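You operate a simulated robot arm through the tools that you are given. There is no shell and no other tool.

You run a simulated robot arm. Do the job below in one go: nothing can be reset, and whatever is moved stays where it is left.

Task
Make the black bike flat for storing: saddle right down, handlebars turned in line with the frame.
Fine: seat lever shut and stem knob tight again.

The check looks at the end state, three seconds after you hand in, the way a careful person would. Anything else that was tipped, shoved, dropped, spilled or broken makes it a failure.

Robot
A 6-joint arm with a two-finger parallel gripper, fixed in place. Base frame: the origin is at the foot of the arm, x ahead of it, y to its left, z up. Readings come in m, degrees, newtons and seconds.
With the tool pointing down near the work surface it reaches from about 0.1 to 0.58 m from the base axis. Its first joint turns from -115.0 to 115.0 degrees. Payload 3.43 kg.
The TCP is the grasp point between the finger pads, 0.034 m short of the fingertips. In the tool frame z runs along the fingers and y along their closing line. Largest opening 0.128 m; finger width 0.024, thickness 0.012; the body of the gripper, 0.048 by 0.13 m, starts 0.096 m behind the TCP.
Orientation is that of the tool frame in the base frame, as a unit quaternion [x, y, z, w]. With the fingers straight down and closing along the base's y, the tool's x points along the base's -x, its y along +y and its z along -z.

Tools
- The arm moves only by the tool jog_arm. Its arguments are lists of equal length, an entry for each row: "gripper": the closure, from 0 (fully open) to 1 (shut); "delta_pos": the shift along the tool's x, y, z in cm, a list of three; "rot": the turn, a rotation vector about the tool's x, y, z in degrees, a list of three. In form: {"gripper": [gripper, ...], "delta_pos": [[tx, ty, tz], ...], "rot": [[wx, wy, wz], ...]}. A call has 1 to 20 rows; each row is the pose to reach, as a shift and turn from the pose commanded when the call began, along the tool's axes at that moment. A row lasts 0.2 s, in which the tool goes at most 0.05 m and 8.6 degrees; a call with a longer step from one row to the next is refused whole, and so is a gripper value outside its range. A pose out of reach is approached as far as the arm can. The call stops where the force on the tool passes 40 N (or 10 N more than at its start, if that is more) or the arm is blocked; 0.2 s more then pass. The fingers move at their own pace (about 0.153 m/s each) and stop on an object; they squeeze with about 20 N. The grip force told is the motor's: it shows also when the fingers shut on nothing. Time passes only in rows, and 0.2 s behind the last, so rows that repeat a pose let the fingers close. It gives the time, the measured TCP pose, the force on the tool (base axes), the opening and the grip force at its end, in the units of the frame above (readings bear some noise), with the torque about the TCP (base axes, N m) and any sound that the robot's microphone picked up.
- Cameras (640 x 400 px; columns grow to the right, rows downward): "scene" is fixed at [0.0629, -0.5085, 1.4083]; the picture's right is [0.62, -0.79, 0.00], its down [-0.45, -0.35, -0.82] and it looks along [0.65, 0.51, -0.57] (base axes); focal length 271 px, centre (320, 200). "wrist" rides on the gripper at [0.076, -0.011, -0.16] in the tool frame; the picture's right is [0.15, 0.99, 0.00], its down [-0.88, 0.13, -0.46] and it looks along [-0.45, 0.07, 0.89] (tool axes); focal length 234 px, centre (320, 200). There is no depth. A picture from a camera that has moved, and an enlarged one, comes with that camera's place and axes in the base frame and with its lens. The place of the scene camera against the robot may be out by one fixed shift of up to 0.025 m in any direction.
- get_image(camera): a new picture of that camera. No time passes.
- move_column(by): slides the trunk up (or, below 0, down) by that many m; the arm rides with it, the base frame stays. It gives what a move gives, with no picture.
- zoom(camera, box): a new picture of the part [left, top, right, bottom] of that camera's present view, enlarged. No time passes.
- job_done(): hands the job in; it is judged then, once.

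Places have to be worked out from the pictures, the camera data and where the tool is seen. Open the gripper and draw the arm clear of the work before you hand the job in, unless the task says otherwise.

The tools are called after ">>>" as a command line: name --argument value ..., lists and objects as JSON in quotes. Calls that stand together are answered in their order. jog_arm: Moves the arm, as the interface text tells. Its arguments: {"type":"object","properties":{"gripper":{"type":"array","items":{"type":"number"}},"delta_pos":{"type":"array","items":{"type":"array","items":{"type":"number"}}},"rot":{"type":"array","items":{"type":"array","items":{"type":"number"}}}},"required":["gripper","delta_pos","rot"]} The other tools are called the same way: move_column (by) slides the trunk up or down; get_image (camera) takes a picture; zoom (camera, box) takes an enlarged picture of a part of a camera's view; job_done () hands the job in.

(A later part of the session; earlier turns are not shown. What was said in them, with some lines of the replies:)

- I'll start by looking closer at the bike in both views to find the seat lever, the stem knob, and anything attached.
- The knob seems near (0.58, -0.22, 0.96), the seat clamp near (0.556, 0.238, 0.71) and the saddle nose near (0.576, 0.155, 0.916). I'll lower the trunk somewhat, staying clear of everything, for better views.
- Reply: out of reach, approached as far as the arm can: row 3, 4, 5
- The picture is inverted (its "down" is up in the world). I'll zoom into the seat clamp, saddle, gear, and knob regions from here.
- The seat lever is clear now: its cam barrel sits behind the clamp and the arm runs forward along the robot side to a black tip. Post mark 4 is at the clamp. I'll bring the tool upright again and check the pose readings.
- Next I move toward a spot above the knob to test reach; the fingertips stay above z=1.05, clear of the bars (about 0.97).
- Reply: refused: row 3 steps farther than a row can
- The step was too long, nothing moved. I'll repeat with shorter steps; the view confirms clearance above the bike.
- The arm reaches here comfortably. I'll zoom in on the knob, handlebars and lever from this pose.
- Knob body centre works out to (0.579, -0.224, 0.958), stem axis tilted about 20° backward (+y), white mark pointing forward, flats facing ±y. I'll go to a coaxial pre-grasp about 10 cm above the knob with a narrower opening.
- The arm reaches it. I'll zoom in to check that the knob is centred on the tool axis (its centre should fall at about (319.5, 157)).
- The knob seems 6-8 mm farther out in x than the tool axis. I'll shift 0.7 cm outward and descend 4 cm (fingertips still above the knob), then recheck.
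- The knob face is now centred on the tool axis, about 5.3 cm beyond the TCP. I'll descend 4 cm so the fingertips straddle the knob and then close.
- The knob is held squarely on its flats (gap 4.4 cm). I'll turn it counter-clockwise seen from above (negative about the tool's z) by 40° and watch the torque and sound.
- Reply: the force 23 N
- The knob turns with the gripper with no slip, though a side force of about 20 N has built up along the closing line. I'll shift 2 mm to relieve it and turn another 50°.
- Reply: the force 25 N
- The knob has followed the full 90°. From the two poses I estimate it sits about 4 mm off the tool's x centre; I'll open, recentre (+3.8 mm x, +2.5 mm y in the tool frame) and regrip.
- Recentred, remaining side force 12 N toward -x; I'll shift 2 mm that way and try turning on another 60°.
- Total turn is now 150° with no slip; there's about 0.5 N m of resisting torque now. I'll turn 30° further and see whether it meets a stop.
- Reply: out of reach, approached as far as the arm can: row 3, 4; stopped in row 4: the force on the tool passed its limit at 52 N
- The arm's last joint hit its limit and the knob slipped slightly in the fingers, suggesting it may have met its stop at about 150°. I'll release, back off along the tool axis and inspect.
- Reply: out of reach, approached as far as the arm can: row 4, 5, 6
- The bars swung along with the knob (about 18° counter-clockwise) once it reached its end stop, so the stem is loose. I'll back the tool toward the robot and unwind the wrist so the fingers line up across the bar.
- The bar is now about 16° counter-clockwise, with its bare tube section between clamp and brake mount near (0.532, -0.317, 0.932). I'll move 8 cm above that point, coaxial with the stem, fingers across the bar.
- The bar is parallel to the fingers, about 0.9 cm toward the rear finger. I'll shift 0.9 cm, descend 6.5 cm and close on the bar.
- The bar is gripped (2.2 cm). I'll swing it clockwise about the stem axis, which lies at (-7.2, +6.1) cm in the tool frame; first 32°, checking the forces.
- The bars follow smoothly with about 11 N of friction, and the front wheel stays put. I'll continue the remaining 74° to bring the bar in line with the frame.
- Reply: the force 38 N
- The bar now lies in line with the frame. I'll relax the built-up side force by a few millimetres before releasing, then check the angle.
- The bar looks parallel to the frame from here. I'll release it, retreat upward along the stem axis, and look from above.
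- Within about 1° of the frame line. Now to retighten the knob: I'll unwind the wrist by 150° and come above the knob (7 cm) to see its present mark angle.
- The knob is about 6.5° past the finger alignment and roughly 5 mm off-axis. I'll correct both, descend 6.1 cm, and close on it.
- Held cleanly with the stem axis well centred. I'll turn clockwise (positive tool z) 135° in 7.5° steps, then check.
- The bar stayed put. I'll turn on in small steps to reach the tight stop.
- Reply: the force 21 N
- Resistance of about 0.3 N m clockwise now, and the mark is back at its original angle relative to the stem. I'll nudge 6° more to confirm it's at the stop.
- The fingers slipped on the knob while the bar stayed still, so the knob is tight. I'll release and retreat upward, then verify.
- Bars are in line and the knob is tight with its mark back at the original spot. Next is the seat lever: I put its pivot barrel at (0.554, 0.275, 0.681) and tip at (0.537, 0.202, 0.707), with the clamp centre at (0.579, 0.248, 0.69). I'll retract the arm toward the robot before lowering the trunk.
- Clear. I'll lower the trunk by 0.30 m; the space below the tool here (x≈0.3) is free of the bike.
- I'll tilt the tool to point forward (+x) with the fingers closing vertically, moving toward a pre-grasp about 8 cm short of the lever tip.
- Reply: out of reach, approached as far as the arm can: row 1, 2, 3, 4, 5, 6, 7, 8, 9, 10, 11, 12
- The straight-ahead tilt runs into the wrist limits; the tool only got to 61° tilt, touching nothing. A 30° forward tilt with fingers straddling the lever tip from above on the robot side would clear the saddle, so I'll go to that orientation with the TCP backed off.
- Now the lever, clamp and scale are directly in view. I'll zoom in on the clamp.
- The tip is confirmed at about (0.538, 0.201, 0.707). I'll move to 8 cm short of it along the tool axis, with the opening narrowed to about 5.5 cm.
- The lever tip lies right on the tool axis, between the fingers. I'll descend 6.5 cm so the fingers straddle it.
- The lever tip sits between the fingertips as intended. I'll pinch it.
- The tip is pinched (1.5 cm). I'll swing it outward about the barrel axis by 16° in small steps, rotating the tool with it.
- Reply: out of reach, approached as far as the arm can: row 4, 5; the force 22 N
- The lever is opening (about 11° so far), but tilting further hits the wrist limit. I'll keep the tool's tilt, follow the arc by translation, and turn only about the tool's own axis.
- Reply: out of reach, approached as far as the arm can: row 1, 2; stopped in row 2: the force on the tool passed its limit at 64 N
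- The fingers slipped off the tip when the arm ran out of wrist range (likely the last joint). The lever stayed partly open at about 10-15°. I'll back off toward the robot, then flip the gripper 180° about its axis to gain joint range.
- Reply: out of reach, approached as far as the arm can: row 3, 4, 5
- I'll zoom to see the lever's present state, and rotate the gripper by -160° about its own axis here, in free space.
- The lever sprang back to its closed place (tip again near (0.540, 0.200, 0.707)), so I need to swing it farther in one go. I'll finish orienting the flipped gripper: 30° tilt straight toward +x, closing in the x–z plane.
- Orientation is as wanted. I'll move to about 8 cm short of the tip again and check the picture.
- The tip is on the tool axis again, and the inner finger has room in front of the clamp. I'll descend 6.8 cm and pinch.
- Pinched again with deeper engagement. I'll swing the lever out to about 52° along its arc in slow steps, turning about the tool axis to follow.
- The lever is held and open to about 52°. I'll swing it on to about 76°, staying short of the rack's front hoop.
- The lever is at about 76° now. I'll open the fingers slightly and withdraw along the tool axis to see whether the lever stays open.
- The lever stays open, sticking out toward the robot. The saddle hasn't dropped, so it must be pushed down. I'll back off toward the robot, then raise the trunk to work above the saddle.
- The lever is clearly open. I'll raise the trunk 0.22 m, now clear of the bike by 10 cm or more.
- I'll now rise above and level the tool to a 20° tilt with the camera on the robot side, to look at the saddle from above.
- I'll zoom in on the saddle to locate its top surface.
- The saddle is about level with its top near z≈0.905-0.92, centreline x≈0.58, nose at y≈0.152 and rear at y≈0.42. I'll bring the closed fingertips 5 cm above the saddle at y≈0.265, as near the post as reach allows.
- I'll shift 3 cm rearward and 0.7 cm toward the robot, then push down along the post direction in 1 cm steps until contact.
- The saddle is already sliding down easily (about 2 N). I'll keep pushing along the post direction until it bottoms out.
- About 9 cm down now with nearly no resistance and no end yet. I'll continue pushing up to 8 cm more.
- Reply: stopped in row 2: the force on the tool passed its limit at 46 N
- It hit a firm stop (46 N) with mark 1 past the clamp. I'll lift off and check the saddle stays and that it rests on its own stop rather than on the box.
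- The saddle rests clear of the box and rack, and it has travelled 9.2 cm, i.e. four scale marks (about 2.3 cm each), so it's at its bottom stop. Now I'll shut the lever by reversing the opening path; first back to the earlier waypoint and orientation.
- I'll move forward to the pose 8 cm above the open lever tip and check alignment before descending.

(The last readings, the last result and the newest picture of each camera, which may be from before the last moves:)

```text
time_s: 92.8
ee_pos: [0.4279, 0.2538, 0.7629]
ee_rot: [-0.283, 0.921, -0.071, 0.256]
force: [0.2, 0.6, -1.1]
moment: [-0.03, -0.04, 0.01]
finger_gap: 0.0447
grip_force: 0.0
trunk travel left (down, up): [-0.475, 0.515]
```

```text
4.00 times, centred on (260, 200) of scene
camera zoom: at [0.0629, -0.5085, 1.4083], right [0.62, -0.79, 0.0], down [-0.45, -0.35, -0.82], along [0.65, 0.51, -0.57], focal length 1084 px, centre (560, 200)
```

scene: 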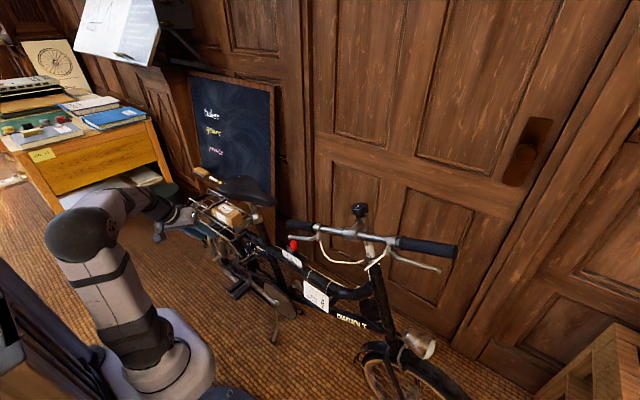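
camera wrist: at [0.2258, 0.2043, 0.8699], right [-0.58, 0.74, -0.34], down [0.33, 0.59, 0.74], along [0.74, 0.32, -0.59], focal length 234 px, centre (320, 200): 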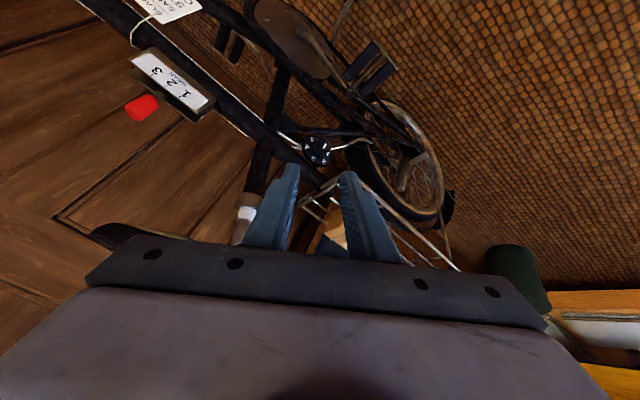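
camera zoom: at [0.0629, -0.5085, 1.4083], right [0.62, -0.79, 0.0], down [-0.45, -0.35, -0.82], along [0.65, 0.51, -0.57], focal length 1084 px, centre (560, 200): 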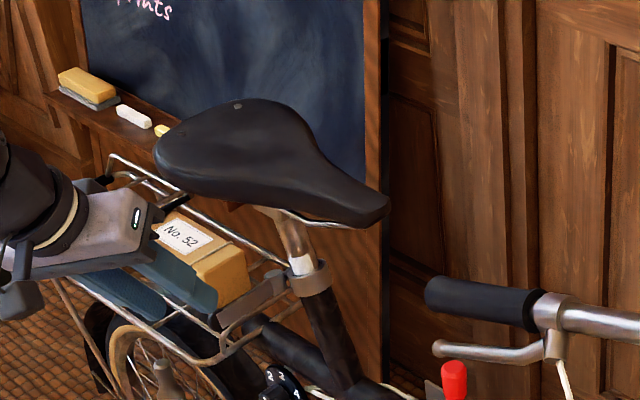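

The lever tip appears about 0.5 cm toward the rear finger; I'll shift slightly, descend 8 cm with a 3.6 cm opening, and pinch it.

>>> jog_arm --gripper '[0.72, 0.72, 0.72, 0.72, 0.72, 0.85, 1, 1, 1]' --delta_pos '[[-0.3, 0.4, 1], [-0.3, 0.4, 3], [-0.3, 0.4, 5], [-0.3, 0.4, 7], [-0.3, 0.4, 8], [-0.3, 0.4, 8], [-0.3, 0.4, 8], [-0.3, 0.4, 8], [-0.3, 0.4, 8]]' --rot '[[0, 0, 0], [0, 0, 0], [0, 0, 0], [0, 0, 0], [0, 0, 0], [0, 0, 0], [0, 0, 0], [0, 0, 0], [0, 0, 0]]'

>>> zoom --camera "wrist" --box '[240, 100, 400, 220]'

>>> zoom --camera "scene" --box '[180, 150, 340, 250]'

```text
time_s: 94.8
ee_pos: [0.4685, 0.2576, 0.6938]
ee_rot: [-0.281, 0.922, -0.073, 0.256]
force: [-3.7, -10.7, 1.8]
moment: [-0.41, -0.18, -0.83]
finger_gap: 0.0127
grip_force: 44.8
trunk travel left (down, up): [-0.475, 0.515]
```

```text
3.33 times, centred on (320, 160) of wrist
camera zoom: at [0.3388, 0.2042, 0.7999], right [-0.58, 0.74, -0.34], down [0.33, 0.59, 0.73], along [0.74, 0.31, -0.59], focal length 781 px, centre (320, 333)
```

zoom: 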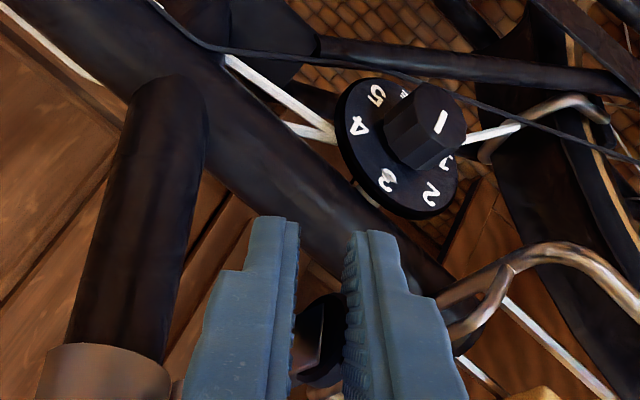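

```text
4.00 times, centred on (260, 200) of scene
camera zoom: at [0.0629, -0.5085, 1.4083], right [0.62, -0.79, 0.0], down [-0.45, -0.35, -0.82], along [0.65, 0.51, -0.57], focal length 1084 px, centre (560, 200)
```

zoom: 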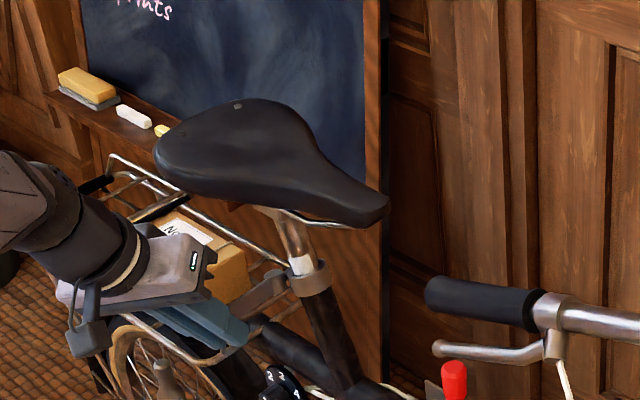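

Pinched. I'll swing the lever back from about 77° to 37°, retracing the arc.

>>> jog_arm --gripper '[1, 1, 1, 1, 1, 1, 1]' --delta_pos '[[0.1, -0.54, -0.08], [0.2, -1.08, -0.15], [0.29, -2.18, -0.22], [0.24, -3.29, -0.19], [0.07, -4.36, -0.07], [-0.23, -5.39, 0.14], [-0.23, -5.39, 0.14]]' --rot '[[0, 0, -3.5], [0, 0, -7], [0, 0, -14], [0, 0, -21], [0, 0, -28], [0, 0, -35], [0, 0, -35]]'

>>> zoom --camera "wrist" --box '[240, 100, 400, 220]'

>>> zoom --camera "scene" --box '[180, 150, 340, 250]'

```text
time_s: 96.3
ee_pos: [0.4911, 0.2114, 0.7079]
ee_rot: [-0.546, 0.796, -0.149, 0.217]
force: [-29.8, -25.9, 3.5]
moment: [1.02, 0.08, 0.32]
finger_gap: 0.01
grip_force: 44.2
trunk travel left (down, up): [-0.475, 0.515]
```

```text
3.33 times, centred on (320, 160) of wrist
camera zoom: at [0.3968, 0.1354, 0.8357], right [-0.84, 0.22, -0.49], down [-0.06, 0.87, 0.49], along [0.54, 0.45, -0.72], focal length 781 px, centre (320, 333)
```

zoom: 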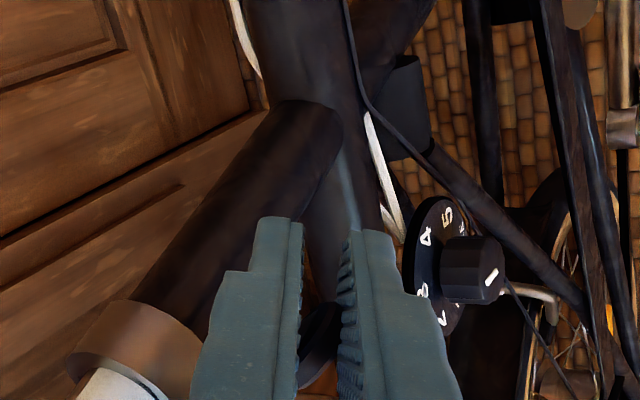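

```text
4.00 times, centred on (260, 200) of scene
camera zoom: at [0.0629, -0.5085, 1.4083], right [0.62, -0.79, 0.0], down [-0.45, -0.35, -0.82], along [0.65, 0.51, -0.57], focal length 1084 px, centre (560, 200)
```

zoom: 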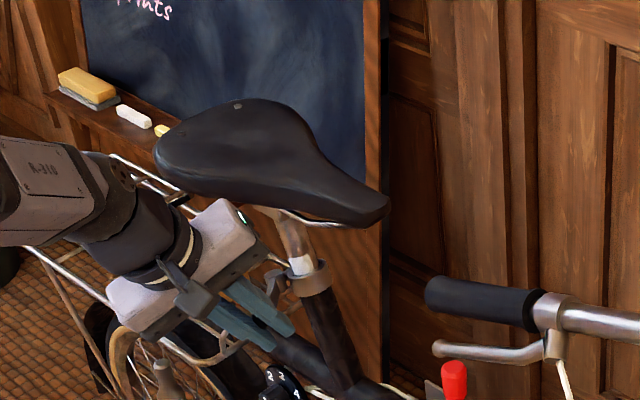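

The lever followed to roughly 42°; the 40 N now is mostly radial (my arc is slightly short). I'll relax the command about 0.7 cm outward and then continue closing to about 26°.

>>> jog_arm --gripper '[1, 1, 1, 1, 1, 1, 1]' --delta_pos '[[0.7, 0, -0.3], [0.7, 0, -0.3], [0.84, -0.53, -0.18], [0.98, -1.07, -0.05], [1.06, -1.6, 0.1], [1.14, -2.13, 0.27], [1.14, -2.13, 0.27]]' --rot '[[0, 0, 0], [0, 0, 0], [0, 0, -3.5], [0, 0, -7], [0, 0, -10.5], [0, 0, -14], [0, 0, -14]]'

>>> zoom --camera "wrist" --box '[240, 100, 400, 220]'

>>> zoom --camera "scene" --box '[180, 150, 340, 250]'

```text
time_s: 98.0
ee_pos: [0.5103, 0.1951, 0.7123]
ee_rot: [-0.64, 0.722, -0.172, 0.2]
force: [-10.2, -13.6, -10.1]
moment: [0.71, 0.42, 0.24]
finger_gap: 0.011
grip_force: 44.1
trunk travel left (down, up): [-0.475, 0.515]
```

```text
3.33 times, centred on (320, 160) of wrist
camera zoom: at [0.4313, 0.117, 0.8499], right [-0.86, -0.02, -0.51], down [-0.25, 0.89, 0.39], along [0.44, 0.46, -0.77], focal length 781 px, centre (320, 333)
```

zoom: 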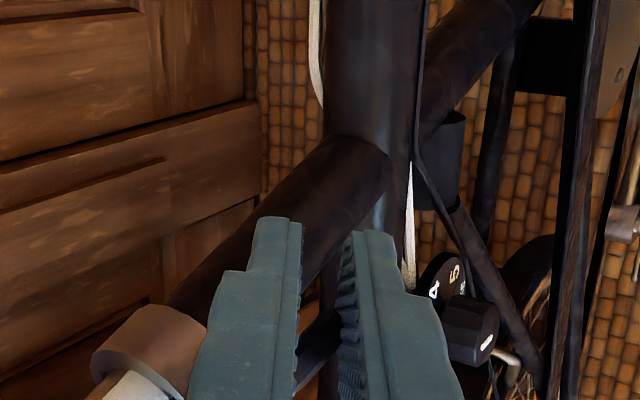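

```text
4.00 times, centred on (260, 200) of scene
camera zoom: at [0.0629, -0.5085, 1.4083], right [0.62, -0.79, 0.0], down [-0.45, -0.35, -0.82], along [0.65, 0.51, -0.57], focal length 1084 px, centre (560, 200)
```

zoom: 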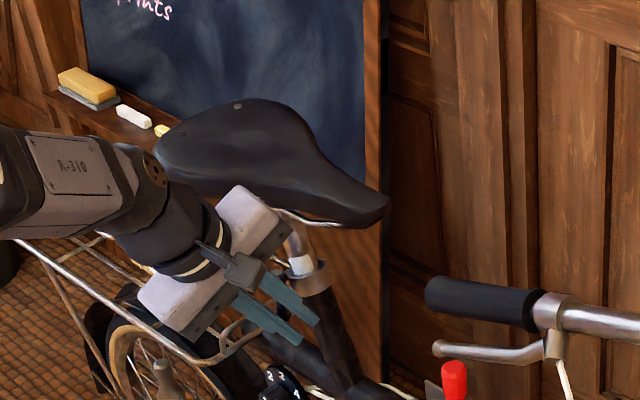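

The lever is at about 25° now. For the last part I'll let go and push with closed fingers from outside, which keeps the gripper farther from the saddle. First open and withdraw.

>>> jog_arm --gripper '[0.8, 0.7, 0.7, 0.7, 0.7, 0.7]' --delta_pos '[[0, 0, 0], [0, 0, 0], [0, 0, -2.5], [0, 0, -5], [0, 0, -7], [0, 0, -7]]' --rot '[[0, 0, 0], [0, 0, 0], [0, 0, 0], [0, 0, 0], [0, 0, 0], [0, 0, 0]]'

>>> zoom --camera "wrist" --box '[240, 100, 400, 220]'

>>> zoom --camera "scene" --box '[220, 190, 300, 240]'

```text
time_s: 99.3
ee_pos: [0.4749, 0.1965, 0.7726]
ee_rot: [-0.639, 0.722, -0.171, 0.203]
force: [0.0, 0.4, -0.1]
moment: [0.0, -0.01, -0.02]
finger_gap: 0.0384
grip_force: 0.1
trunk travel left (down, up): [-0.475, 0.515]
```

```text
3.33 times, centred on (320, 160) of wrist
camera zoom: at [0.3949, 0.1176, 0.9096], right [-0.86, -0.02, -0.51], down [-0.26, 0.88, 0.39], along [0.45, 0.47, -0.76], focal length 781 px, centre (320, 333)
```

zoom: 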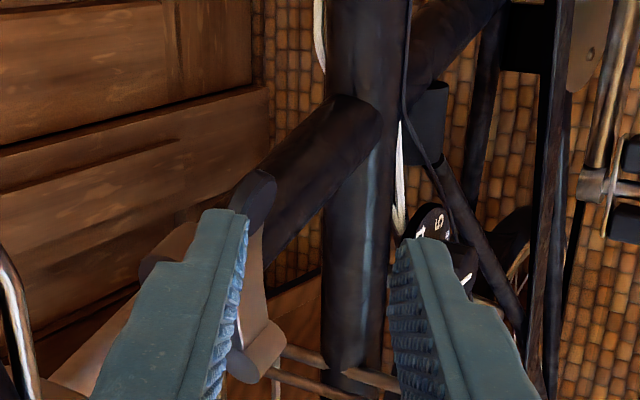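

```text
8.00 times, centred on (260, 215) of scene
camera zoom: at [0.0629, -0.5085, 1.4083], right [0.62, -0.79, 0.0], down [-0.45, -0.35, -0.82], along [0.65, 0.51, -0.57], focal length 2167 px, centre (800, 80)
```

zoom: 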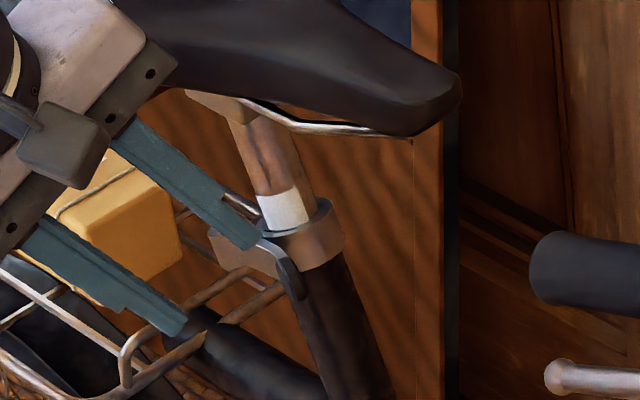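

After release the tip again computes to (0.541, 0.199, 0.707), its original shut place. I'll compare at the original zoom after closing the fingers and backing away a bit.

>>> jog_arm --gripper '[0.9, 1, 1]' --delta_pos '[[0, 2, -2], [0, 5, -4], [0, 5, -4]]' --rot '[[0, 0, 0], [0, 0, 0], [0, 0, 0]]'

>>> zoom --camera "scene" --box '[235, 205, 275, 230]'

>>> zoom --camera "wrist" --box '[240, 100, 400, 220]'

```text
time_s: 100.2
ee_pos: [0.4135, 0.2028, 0.7836]
ee_rot: [-0.639, 0.722, -0.173, 0.204]
force: [-0.2, -0.2, 0.3]
moment: [0.01, 0.02, 0.01]
finger_gap: 0.0
grip_force: 19.7
trunk travel left (down, up): [-0.475, 0.515]
```

```text
16.00 times, centred on (255, 218) of scene
camera zoom: at [0.0629, -0.5085, 1.4083], right [0.62, -0.79, 0.0], down [-0.45, -0.35, -0.82], along [0.65, 0.51, -0.57], focal length 4334 px, centre (1360, -80)
```

zoom: 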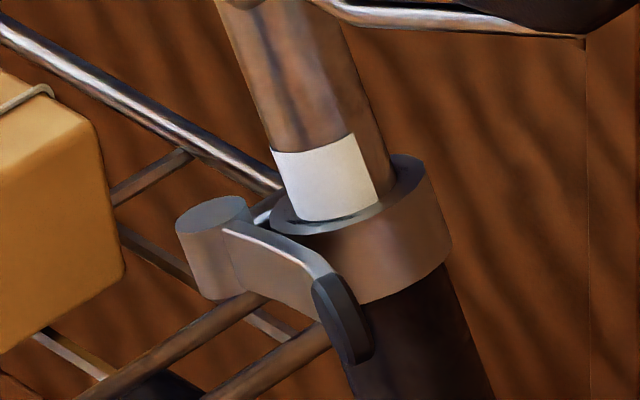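

```text
3.33 times, centred on (320, 160) of wrist
camera zoom: at [0.3343, 0.1242, 0.9191], right [-0.86, -0.02, -0.51], down [-0.26, 0.88, 0.39], along [0.45, 0.47, -0.76], focal length 781 px, centre (320, 333)
```

zoom: 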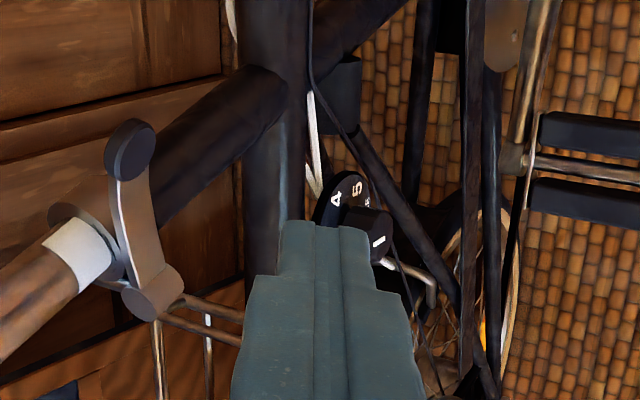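

The lever looks identical to its original shut position, with the saddle at the bottom. I'll open the gripper, move away from the bike, and raise the trunk for a final inspection from above.

>>> jog_arm --gripper '[0.8, 0.6, 0.5, 0.5]' --delta_pos '[[0, 1.5, -1], [0, 3, -2], [0, 3, -2], [0, 3, -2]]' --rot '[[0, 0, 0], [0, 0, 0], [0, 0, 0], [0, 0, 0]]'

>>> move_column --by 0.35

>>> get_image --camera "scene"

>>> get_image --camera "wrist"

```text
time_s: 101.2
ee_pos: [0.378, 0.2059, 0.7838]
ee_rot: [-0.639, 0.721, -0.173, 0.204]
force: [-0.9, -0.3, 0.7]
moment: [-0.01, -0.04, 0.03]
finger_gap: 0.0641
grip_force: 0.1
trunk travel left (down, up): [-0.475, 0.515]
```

```text
time_s: 104.6
ee_pos: [0.3783, 0.2066, 1.1347]
ee_rot: [-0.639, 0.722, -0.173, 0.204]
force: [-0.2, 1.0, -0.6]
moment: [0.02, 0.04, 0.04]
finger_gap: 0.0639
grip_force: 0.0
trunk travel left (down, up): [-0.825, 0.165]
```

```text
taken
```

scene: 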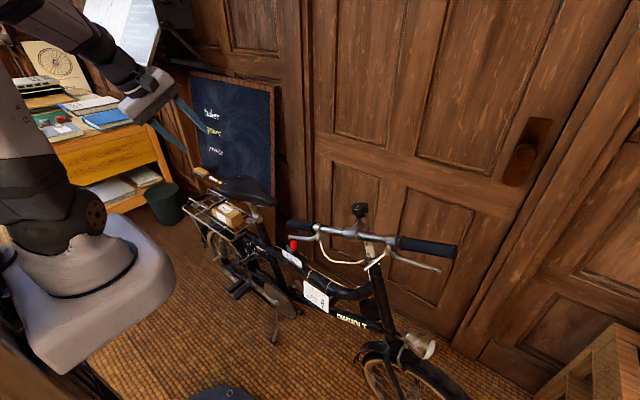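

```text
taken
camera wrist: at [0.2985, 0.127, 1.2711], right [-0.86, -0.02, -0.51], down [-0.26, 0.88, 0.39], along [0.45, 0.47, -0.76], focal length 234 px, centre (320, 200)
```

wrist: 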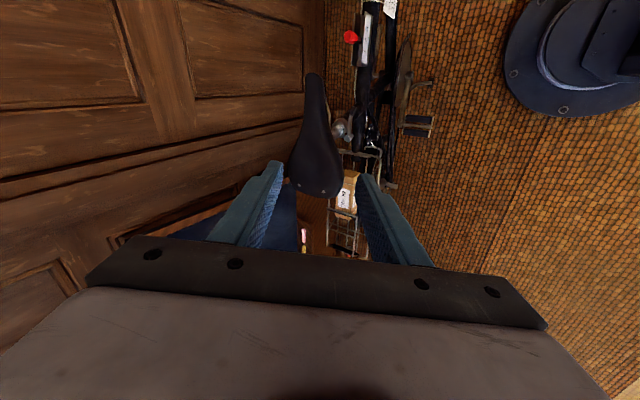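

Everything looks in order: the saddle is down and straight, the bars are in line, the box and chalk tray are undisturbed, and the arm is clear. One last close look at the whole bike before handing in.

>>> zoom --camera "scene" --box '[180, 160, 480, 350]'

>>> zoom --camera "scene" --box '[330, 190, 420, 250]'

```text
2.11 times, centred on (330, 255) of scene
camera zoom: at [0.0629, -0.5085, 1.4083], right [0.62, -0.79, 0.0], down [-0.45, -0.35, -0.82], along [0.65, 0.51, -0.57], focal length 570 px, centre (299, 84)
```

zoom: 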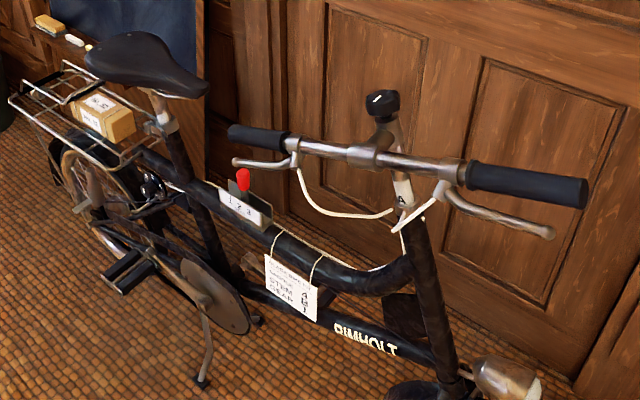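

```text
6.67 times, centred on (375, 220) of scene
camera zoom: at [0.0629, -0.5085, 1.4083], right [0.62, -0.79, 0.0], down [-0.45, -0.35, -0.82], along [0.65, 0.51, -0.57], focal length 1806 px, centre (-47, 67)
```

zoom: 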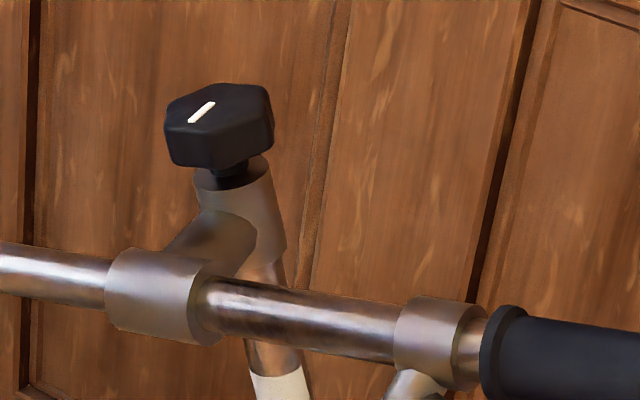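

The saddle is down, the seat lever is shut, the bars are in line with the frame, and the knob mark is back at its tight position. The gripper is open and the arm is clear, so I'm handing in the job.

>>> job_done

```text
The job is handed in.
```

The black bike is folded flat for storing and the job is handed in; I haven't seen the result of the check.

- **Handlebars:** I turned them clockwise until they lay in line with the frame, to within about 1° by my measurement. They sit on the robot side of the frame.
- **Stem knob:** It is tight again. The fingers slipped on it when I tried to turn it further, and its white mark is back at its original angle to the stem.
- **Saddle:** It went down 9.2 cm along the post and met a firm stop at 46 N. That is about four scale marks, so I took it as the bottom. It points straight and sits clear of the box and rack.
- **Seat lever:** It is shut, and its position matches the picture from before I opened it.

The box on the rack and the chalk tray show no change in the pictures. The gripper is open and the arm is clear of the bike.
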